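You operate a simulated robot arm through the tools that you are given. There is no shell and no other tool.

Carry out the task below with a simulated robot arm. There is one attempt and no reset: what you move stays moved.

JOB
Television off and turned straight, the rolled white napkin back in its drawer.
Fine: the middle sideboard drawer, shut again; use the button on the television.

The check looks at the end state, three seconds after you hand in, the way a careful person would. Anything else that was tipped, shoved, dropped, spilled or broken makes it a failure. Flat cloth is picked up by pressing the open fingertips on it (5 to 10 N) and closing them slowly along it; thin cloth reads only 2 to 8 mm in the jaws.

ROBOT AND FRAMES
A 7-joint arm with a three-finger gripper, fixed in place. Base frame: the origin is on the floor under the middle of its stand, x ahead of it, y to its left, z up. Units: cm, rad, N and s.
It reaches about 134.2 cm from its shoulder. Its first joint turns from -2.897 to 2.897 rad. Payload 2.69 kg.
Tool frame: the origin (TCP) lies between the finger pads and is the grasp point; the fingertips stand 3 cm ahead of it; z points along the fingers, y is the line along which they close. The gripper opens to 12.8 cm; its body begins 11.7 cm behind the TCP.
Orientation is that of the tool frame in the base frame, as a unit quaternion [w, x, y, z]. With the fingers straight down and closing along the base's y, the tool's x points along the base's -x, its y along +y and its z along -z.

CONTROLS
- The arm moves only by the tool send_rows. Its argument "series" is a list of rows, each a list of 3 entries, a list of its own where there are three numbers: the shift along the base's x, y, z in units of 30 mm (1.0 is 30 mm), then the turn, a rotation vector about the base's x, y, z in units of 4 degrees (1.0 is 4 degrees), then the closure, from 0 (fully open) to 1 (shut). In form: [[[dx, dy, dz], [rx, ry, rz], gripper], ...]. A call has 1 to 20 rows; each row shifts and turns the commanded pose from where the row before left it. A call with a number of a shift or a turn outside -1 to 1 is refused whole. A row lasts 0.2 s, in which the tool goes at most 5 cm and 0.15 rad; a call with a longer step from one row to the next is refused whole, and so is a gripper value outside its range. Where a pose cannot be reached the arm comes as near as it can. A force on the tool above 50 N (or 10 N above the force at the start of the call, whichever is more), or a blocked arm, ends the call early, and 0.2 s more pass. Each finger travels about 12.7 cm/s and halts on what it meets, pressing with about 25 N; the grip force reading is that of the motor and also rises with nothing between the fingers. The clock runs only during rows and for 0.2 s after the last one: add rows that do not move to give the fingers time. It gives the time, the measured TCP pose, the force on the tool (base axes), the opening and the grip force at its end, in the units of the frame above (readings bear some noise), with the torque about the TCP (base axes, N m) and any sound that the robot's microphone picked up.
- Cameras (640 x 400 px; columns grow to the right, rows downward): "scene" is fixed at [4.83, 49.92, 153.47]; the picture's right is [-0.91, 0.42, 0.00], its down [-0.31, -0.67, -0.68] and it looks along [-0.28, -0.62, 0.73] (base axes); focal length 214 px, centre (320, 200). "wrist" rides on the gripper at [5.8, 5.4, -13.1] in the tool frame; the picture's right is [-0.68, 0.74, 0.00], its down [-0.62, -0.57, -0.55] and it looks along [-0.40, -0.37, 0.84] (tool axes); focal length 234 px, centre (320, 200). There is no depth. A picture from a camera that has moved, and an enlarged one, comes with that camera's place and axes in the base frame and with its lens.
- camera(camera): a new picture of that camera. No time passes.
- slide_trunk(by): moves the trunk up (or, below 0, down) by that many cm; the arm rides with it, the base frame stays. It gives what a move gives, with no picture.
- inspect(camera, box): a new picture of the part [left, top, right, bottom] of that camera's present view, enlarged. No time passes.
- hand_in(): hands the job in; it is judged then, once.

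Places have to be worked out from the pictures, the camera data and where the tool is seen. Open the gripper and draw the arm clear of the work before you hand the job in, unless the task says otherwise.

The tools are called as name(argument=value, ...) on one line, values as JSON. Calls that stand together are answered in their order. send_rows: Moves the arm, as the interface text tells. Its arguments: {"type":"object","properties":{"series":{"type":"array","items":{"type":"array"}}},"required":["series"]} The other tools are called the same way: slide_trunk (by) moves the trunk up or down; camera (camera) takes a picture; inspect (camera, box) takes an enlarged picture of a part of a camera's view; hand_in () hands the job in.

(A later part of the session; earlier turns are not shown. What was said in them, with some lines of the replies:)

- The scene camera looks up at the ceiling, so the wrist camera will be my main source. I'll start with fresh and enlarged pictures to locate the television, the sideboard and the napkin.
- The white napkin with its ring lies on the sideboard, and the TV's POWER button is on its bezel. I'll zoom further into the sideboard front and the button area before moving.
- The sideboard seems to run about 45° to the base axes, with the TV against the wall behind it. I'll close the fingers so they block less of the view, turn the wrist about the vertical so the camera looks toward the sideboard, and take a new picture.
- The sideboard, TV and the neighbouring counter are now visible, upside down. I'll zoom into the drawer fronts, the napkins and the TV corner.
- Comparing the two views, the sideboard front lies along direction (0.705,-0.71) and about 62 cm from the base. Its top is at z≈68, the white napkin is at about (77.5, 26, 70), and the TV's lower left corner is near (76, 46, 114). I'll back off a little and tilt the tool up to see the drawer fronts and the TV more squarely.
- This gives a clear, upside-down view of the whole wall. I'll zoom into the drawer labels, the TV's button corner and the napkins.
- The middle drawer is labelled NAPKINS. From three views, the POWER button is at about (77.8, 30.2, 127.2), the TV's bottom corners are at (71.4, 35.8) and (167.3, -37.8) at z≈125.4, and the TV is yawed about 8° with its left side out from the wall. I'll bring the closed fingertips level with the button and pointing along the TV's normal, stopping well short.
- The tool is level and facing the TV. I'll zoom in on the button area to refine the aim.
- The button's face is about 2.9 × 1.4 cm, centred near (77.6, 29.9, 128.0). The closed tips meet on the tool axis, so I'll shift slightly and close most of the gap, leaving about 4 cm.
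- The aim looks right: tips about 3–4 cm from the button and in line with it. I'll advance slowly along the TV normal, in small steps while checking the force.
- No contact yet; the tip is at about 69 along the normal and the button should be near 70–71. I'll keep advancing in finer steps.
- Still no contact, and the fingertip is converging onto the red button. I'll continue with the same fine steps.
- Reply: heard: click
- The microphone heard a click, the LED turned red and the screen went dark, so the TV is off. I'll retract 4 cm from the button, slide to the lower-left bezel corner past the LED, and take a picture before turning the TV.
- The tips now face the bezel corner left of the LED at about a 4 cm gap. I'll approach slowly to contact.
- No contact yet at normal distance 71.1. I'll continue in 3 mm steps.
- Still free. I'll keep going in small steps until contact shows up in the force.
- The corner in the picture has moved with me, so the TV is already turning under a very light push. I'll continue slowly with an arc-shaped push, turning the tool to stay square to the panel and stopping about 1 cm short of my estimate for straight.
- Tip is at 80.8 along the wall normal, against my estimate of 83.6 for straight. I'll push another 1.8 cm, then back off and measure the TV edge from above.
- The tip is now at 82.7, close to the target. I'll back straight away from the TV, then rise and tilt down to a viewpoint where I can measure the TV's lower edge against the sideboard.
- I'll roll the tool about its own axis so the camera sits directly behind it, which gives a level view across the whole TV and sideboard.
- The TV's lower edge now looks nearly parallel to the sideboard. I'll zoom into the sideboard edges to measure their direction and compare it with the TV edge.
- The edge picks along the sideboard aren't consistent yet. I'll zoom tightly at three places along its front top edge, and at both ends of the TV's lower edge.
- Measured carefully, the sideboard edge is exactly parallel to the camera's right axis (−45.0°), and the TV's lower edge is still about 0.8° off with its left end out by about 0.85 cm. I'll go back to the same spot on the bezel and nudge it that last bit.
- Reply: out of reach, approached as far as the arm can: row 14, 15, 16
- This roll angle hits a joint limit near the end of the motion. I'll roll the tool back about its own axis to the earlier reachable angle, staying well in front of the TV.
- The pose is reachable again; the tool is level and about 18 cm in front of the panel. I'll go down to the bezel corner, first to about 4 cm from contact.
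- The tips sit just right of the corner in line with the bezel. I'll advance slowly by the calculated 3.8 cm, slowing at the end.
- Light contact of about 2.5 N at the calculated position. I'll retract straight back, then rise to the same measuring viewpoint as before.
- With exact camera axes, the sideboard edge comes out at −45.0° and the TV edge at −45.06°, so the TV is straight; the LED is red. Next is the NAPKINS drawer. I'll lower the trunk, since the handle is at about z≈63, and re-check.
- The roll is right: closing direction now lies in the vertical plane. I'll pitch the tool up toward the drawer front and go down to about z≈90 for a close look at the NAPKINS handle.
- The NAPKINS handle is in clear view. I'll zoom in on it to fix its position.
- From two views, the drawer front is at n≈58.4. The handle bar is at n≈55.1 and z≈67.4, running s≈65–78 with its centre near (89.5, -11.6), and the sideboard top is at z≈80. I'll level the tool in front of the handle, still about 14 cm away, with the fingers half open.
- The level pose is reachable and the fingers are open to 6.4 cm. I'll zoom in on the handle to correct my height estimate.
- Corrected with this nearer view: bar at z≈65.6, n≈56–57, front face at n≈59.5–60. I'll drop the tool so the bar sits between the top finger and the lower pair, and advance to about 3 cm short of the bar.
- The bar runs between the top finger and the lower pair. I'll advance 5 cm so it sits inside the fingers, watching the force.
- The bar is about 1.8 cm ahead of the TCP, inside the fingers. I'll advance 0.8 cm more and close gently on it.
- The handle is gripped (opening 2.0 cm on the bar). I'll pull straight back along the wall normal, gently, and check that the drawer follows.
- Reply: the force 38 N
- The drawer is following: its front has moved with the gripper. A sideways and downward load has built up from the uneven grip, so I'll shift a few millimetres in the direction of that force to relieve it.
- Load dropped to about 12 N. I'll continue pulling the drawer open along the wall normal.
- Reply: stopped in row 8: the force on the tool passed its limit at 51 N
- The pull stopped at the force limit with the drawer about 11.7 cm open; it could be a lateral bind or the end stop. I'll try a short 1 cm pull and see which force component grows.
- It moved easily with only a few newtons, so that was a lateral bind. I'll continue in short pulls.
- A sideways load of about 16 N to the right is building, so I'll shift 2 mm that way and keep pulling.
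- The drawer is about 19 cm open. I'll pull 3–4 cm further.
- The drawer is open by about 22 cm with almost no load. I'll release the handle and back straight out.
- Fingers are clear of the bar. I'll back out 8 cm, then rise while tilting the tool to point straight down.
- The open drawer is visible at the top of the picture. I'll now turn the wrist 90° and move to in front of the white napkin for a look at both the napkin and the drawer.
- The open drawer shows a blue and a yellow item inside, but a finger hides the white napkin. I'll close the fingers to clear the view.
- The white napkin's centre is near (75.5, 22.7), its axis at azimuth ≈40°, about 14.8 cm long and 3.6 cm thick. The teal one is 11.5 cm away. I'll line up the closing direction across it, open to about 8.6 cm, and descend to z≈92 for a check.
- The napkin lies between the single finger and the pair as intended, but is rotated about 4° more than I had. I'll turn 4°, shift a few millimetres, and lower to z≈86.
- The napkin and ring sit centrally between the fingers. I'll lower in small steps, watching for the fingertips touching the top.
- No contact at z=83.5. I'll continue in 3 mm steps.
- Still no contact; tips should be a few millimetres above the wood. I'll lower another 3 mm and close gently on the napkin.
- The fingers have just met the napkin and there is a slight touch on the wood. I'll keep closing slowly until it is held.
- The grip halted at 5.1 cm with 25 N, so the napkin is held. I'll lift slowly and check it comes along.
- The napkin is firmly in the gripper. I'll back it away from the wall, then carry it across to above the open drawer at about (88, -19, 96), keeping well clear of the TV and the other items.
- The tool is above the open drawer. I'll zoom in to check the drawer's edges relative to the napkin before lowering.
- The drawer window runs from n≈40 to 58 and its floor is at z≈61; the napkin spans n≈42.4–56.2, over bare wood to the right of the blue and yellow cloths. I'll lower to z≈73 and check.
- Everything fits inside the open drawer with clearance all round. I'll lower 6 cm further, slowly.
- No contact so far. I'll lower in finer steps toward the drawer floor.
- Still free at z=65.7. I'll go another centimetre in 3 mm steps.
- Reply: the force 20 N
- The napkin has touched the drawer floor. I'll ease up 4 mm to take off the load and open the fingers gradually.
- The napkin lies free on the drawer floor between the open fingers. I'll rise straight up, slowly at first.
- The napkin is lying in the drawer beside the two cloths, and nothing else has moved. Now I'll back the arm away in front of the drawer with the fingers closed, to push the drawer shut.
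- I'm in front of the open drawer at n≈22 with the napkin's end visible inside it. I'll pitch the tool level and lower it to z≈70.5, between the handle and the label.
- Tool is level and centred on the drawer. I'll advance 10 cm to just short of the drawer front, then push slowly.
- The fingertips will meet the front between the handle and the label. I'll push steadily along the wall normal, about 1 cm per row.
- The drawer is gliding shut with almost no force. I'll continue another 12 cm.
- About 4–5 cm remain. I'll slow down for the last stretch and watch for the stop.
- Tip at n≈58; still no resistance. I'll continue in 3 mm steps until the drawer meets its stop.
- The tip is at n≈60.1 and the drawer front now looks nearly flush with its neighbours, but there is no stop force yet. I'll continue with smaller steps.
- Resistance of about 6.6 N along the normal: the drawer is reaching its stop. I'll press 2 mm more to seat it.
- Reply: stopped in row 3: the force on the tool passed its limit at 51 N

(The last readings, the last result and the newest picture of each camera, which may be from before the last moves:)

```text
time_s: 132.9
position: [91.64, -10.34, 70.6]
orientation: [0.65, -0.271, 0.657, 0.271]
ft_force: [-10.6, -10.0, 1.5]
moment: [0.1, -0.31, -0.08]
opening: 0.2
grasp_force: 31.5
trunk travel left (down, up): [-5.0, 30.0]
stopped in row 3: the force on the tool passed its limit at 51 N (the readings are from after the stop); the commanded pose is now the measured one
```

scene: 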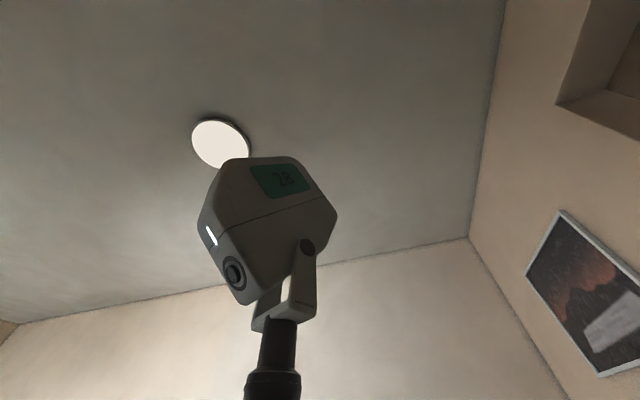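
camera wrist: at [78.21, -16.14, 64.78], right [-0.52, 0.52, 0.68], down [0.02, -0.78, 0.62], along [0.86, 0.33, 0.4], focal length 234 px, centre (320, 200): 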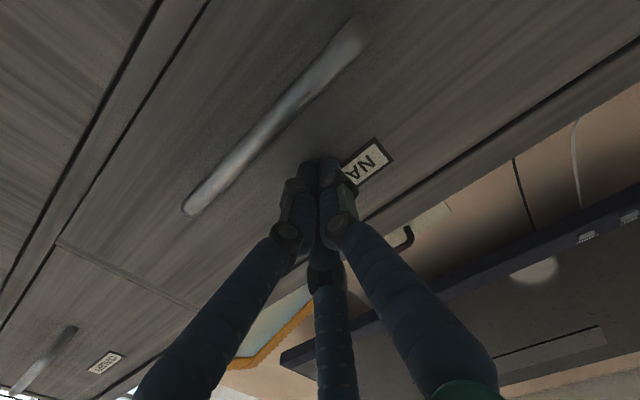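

The drawer is hard against its stop. I'll back straight away from it.

send_rows(series=[[[-0.3, -0.3, 0], [0, 0, 0], 1], [[-0.6, -0.6, 0], [0, 0, 0], 1], [[-0.7, -0.7, 0], [0, 0, 0], 1], [[-0.7, -0.7, 0], [0, 0, 0], 1], [[-0.7, -0.7, 0], [0, 0, 0], 1], [[-0.7, -0.7, 0], [0, 0, 0], 1], [[-0.7, -0.7, 0], [0, 0, 0], 1], [[-0.7, -0.7, 0], [0, 0, 0], 1], [[-0.7, -0.7, 0], [0, 0, 0], 1], [[0, 0, 0], [0, 0, 0], 1]])

send_rows(series=[[[-0.45, 0.2, 0.97], [-0.55, 0.55, 0], 1], [[-0.45, 0.2, 0.97], [-0.55, 0.55, 0], 1], [[-0.45, 0.2, 0.97], [-0.55, 0.55, 0], 1], [[-0.45, 0.2, 0.97], [-0.55, 0.55, 0], 1], [[-0.45, 0.2, 0.97], [-0.55, 0.55, 0], 1], [[-0.45, 0.2, 0.97], [-0.55, 0.55, 0], 1], [[-0.45, 0.2, 0.97], [-0.55, 0.55, 0], 1], [[-0.45, 0.2, 0.97], [-0.55, 0.55, 0], 1], [[-0.45, 0.2, 0.97], [-0.55, 0.55, 0], 1], [[-0.45, 0.2, 0.97], [-0.55, 0.55, 0], 1], [[-0.45, 0.2, 0.97], [-0.55, 0.55, 0], 1], [[-0.45, 0.2, 0.97], [-0.55, 0.55, 0], 1], [[-0.45, 0.2, 0.97], [-0.55, 0.55, 0], 1], [[-0.45, 0.2, 0.97], [-0.55, 0.55, 0], 1], [[-0.45, 0.2, 0.97], [-0.55, 0.55, 0], 1], [[-0.45, 0.2, 0.97], [-0.55, 0.55, 0], 1], [[-0.45, 0.2, 0.97], [-0.55, 0.55, 0], 1], [[-0.45, 0.2, 0.97], [-0.55, 0.55, 0], 1], [[-0.45, 0.2, 0.97], [-0.55, 0.55, 0], 1], [[-0.45, 0.2, 0.97], [-0.55, 0.55, 0], 1]])

camera(camera="wrist")

```text
time_s: 135.1
position: [74.38, -27.54, 70.53]
orientation: [0.65, -0.27, 0.657, 0.27]
ft_force: [-0.1, 0.2, -0.6]
moment: [0.02, -0.01, 0.03]
opening: 0.23
grasp_force: 31.6
trunk travel left (down, up): [-5.0, 30.0]
```

```text
time_s: 139.3
position: [47.37, -15.52, 128.42]
orientation: [0.218, -0.37, 0.898, 0.091]
ft_force: [0.5, -0.1, 0.2]
moment: [0.03, 0.01, 0.02]
opening: 0.21
grasp_force: 30.9
trunk travel left (down, up): [-5.0, 30.0]
```

```text
taken
camera wrist: at [35.69, -19.66, 137.45], right [-0.09, 0.95, 0.31], down [0.61, -0.19, 0.77], along [0.79, 0.26, -0.56], focal length 234 px, centre (320, 200)
```

wrist: 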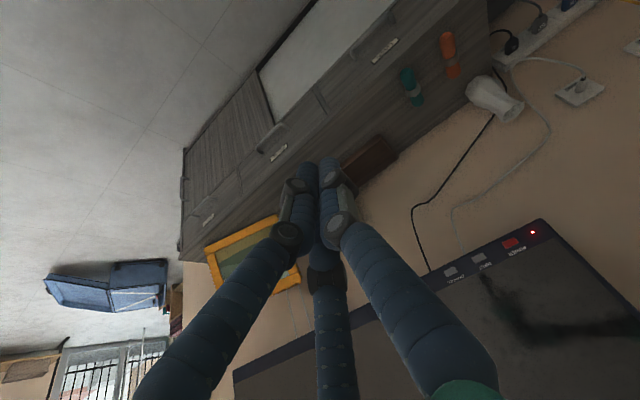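

The drawer is shut, the teal and orange napkins are untouched and the TV LED is red. I'll roll to the level viewpoint and rise for a final check of the TV angle and drawer flushness.

send_rows(series=[[[-0.05, -0.05, 0.9], [-0.321, -0.317, 0.859], 1], [[-0.05, -0.05, 0.9], [-0.321, -0.317, 0.859], 1], [[-0.05, -0.05, 0.9], [-0.321, -0.317, 0.859], 1], [[-0.05, -0.05, 0.9], [-0.321, -0.317, 0.859], 1], [[-0.05, -0.05, 0.9], [-0.321, -0.317, 0.859], 1], [[-0.05, -0.05, 0.9], [-0.321, -0.317, 0.859], 1], [[-0.05, -0.05, 0.9], [-0.321, -0.317, 0.859], 1], [[-0.05, -0.05, 0.9], [-0.321, -0.317, 0.859], 1], [[-0.05, -0.05, 0.9], [-0.321, -0.317, 0.859], 1], [[-0.05, -0.05, 0.9], [-0.321, -0.317, 0.859], 1], [[-0.05, -0.05, 0.9], [-0.321, -0.317, 0.859], 1], [[0, 0, 0], [0, 0, 0], 1]])

camera(camera="wrist")

inspect(camera="wrist", box=[60, 20, 300, 170])

inspect(camera="wrist", box=[250, 20, 490, 170])

inspect(camera="wrist", box=[340, 180, 404, 220])

inspect(camera="wrist", box=[40, 180, 104, 220])

```text
time_s: 141.9
position: [45.55, -17.47, 158.55]
orientation: [0.235, -0.673, 0.701, 0.002]
ft_force: [-0.4, 1.1, 0.2]
moment: [0.01, -0.02, 0.0]
opening: 0.2
grasp_force: 31.3
trunk travel left (down, up): [-5.0, 30.0]
```

```text
taken
camera wrist: at [36.26, -26.6, 166.42], right [-0.71, 0.71, -0.01], down [0.35, 0.35, 0.87], along [0.62, 0.61, -0.49], focal length 234 px, centre (320, 200)
```

wrist: 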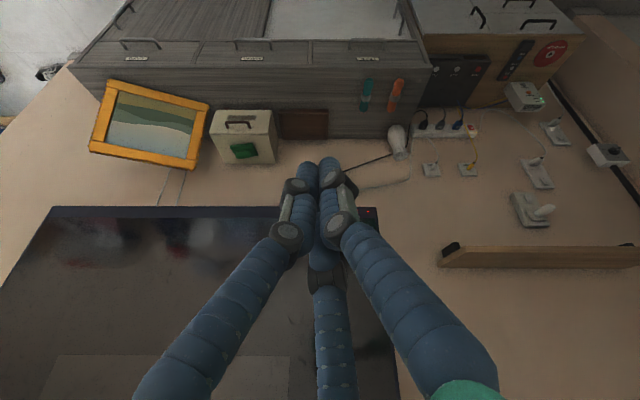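

```text
2.67 times, centred on (180, 95) of wrist
camera zoom: at [36.26, -26.6, 166.42], right [-0.71, 0.71, -0.01], down [0.35, 0.35, 0.87], along [0.62, 0.61, -0.49], focal length 624 px, centre (693, 480)
```

zoom: 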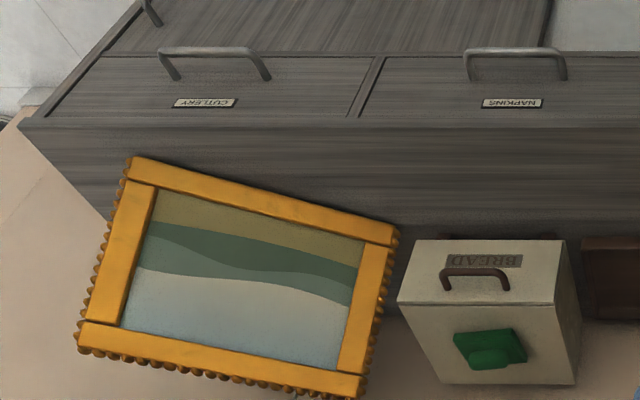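

```text
2.67 times, centred on (370, 95) of wrist
camera zoom: at [36.26, -26.6, 166.42], right [-0.71, 0.71, -0.01], down [0.35, 0.35, 0.87], along [0.62, 0.61, -0.49], focal length 624 px, centre (187, 480)
```

zoom: 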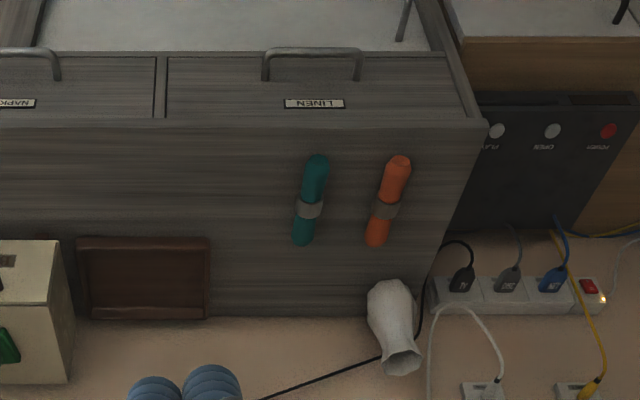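

```text
10.00 times, centred on (372, 200) of wrist
camera zoom: at [36.26, -26.6, 166.42], right [-0.71, 0.71, -0.01], down [0.35, 0.35, 0.87], along [0.62, 0.61, -0.49], focal length 2342 px, centre (-200, 200)
```

zoom: 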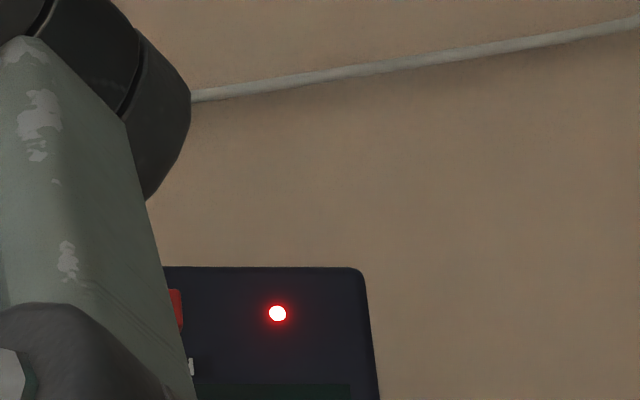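

```text
10.00 times, centred on (72, 200) of wrist
camera zoom: at [36.26, -26.6, 166.42], right [-0.71, 0.71, -0.01], down [0.35, 0.35, 0.87], along [0.62, 0.61, -0.49], focal length 2342 px, centre (2800, 200)
```

zoom: 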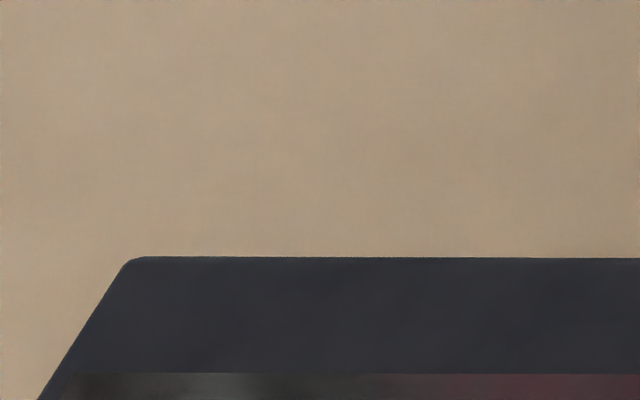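

The sideboard, frame, bread box and other napkins are all as before, and the NAPKINS drawer looks level with CUTLERY and LINEN. I'll take tight zooms for a final TV-angle check and the drawer gaps.

inspect(camera="wrist", box=[60, 45, 124, 85])

inspect(camera="wrist", box=[376, 45, 440, 85])

inspect(camera="wrist", box=[180, 30, 276, 90])

inspect(camera="wrist", box=[240, 30, 336, 90])

```text
10.00 times, centred on (92, 65) of wrist
camera zoom: at [36.26, -26.6, 166.42], right [-0.71, 0.71, -0.01], down [0.35, 0.35, 0.87], along [0.62, 0.61, -0.49], focal length 2342 px, centre (2600, 1550)
```

zoom: 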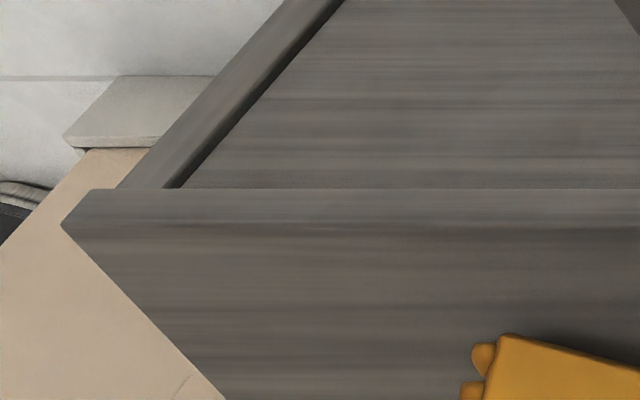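

```text
10.00 times, centred on (408, 65) of wrist
camera zoom: at [36.26, -26.6, 166.42], right [-0.71, 0.71, -0.01], down [0.35, 0.35, 0.87], along [0.62, 0.61, -0.49], focal length 2342 px, centre (-560, 1550)
```

zoom: 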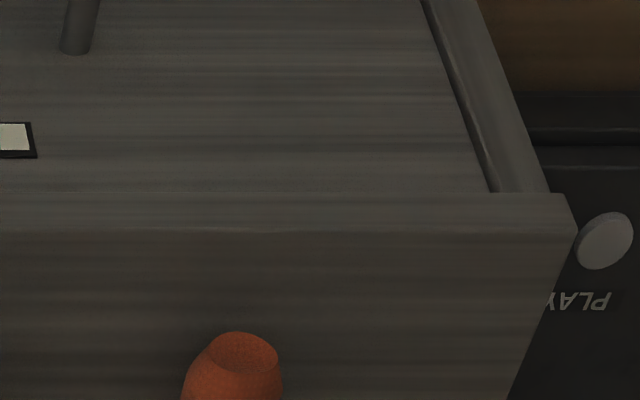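

```text
6.67 times, centred on (228, 60) of wrist
camera zoom: at [36.26, -26.6, 166.42], right [-0.71, 0.71, -0.01], down [0.35, 0.35, 0.87], along [0.62, 0.61, -0.49], focal length 1561 px, centre (933, 1133)
```

zoom: 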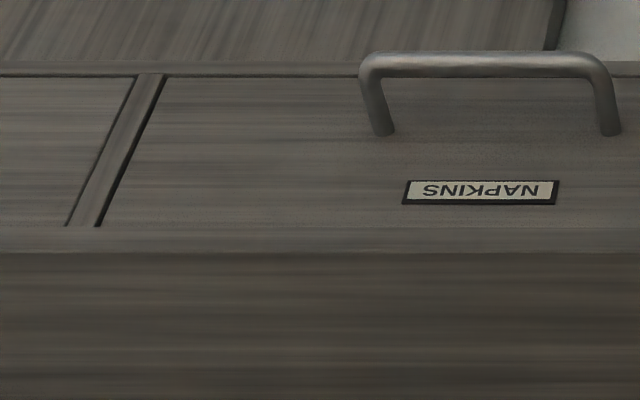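

```text
6.67 times, centred on (288, 60) of wrist
camera zoom: at [36.26, -26.6, 166.42], right [-0.71, 0.71, -0.01], down [0.35, 0.35, 0.87], along [0.62, 0.61, -0.49], focal length 1561 px, centre (533, 1133)
```

zoom: 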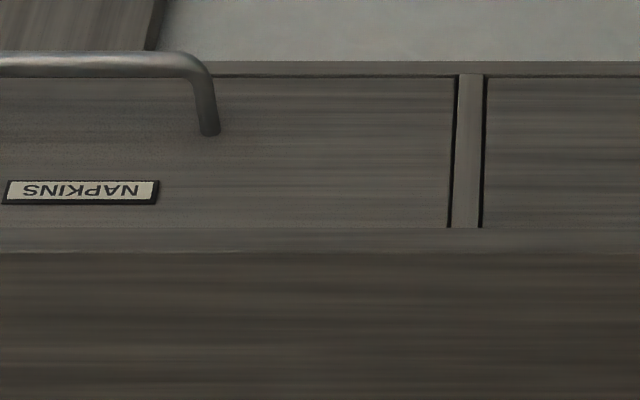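

The TV edge and sideboard edge agree to about 0.1°, the screen is off with a red LED, and the NAPKINS drawer sits flush with its neighbours. The arm is clear of the work, so I'll open the gripper and take a last look.

send_rows(series=[[[0, 0, 0], [0, 0, 0], 0.6], [[0, 0, 0], [0, 0, 0], 0.2], [[0, 0, 0], [0, 0, 0], 0], [[0, 0, 0], [0, 0, 0], 0], [[0, 0, 0], [0, 0, 0], 0], [[0, 0, 0], [0, 0, 0], 0]])

camera(camera="wrist")

```text
time_s: 143.3
position: [45.53, -17.32, 158.45]
orientation: [0.236, -0.672, 0.702, 0.003]
ft_force: [0.4, -0.2, 0.4]
moment: [0.01, 0.0, 0.02]
opening: 12.82
grasp_force: 0.0
trunk travel left (down, up): [-5.0, 30.0]
```

```text
taken
camera wrist: at [36.27, -26.59, 166.39], right [-0.71, 0.71, -0.01], down [0.35, 0.35, 0.87], along [0.62, 0.61, -0.49], focal length 234 px, centre (320, 200)
```

wrist: 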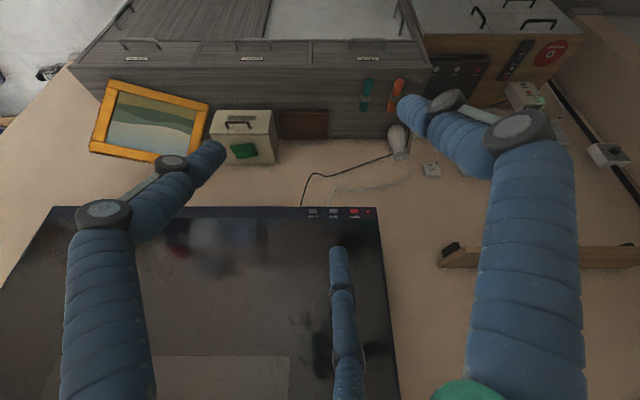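

The TV is off and straight, the white napkin is in the closed middle drawer, and nothing else has been disturbed. The gripper is open and clear of the work, so I'm handing in.

hand_in()

```text
The job is handed in.
```

The television is off and straight, and the white napkin is back in the middle sideboard drawer (labelled NAPKINS), which is shut. I've handed the job in; no verdict has come back yet.

- **Television:** I pressed the POWER button once. There was a click, the screen went dark and the LED turned from green to red. I then pushed the left side back toward the wall. In the last pictures its lower edge is parallel to the sideboard to within about 0.1°.
- **Napkin:** It went into the drawer still in its ring, on bare wood beside the blue and yellow cloths. I pushed the drawer firmly against its stop, and it sits flush with the drawers on either side.
- **Everything else:** The other napkins, picture frame, bread box and cables look undisturbed in the final pictures. The force limit stopped the arm twice, once from a sideways bind while pulling the drawer open and once when it hit its stop. I saw no sign of damage from either.

The gripper is open and the arm is clear of the furniture.
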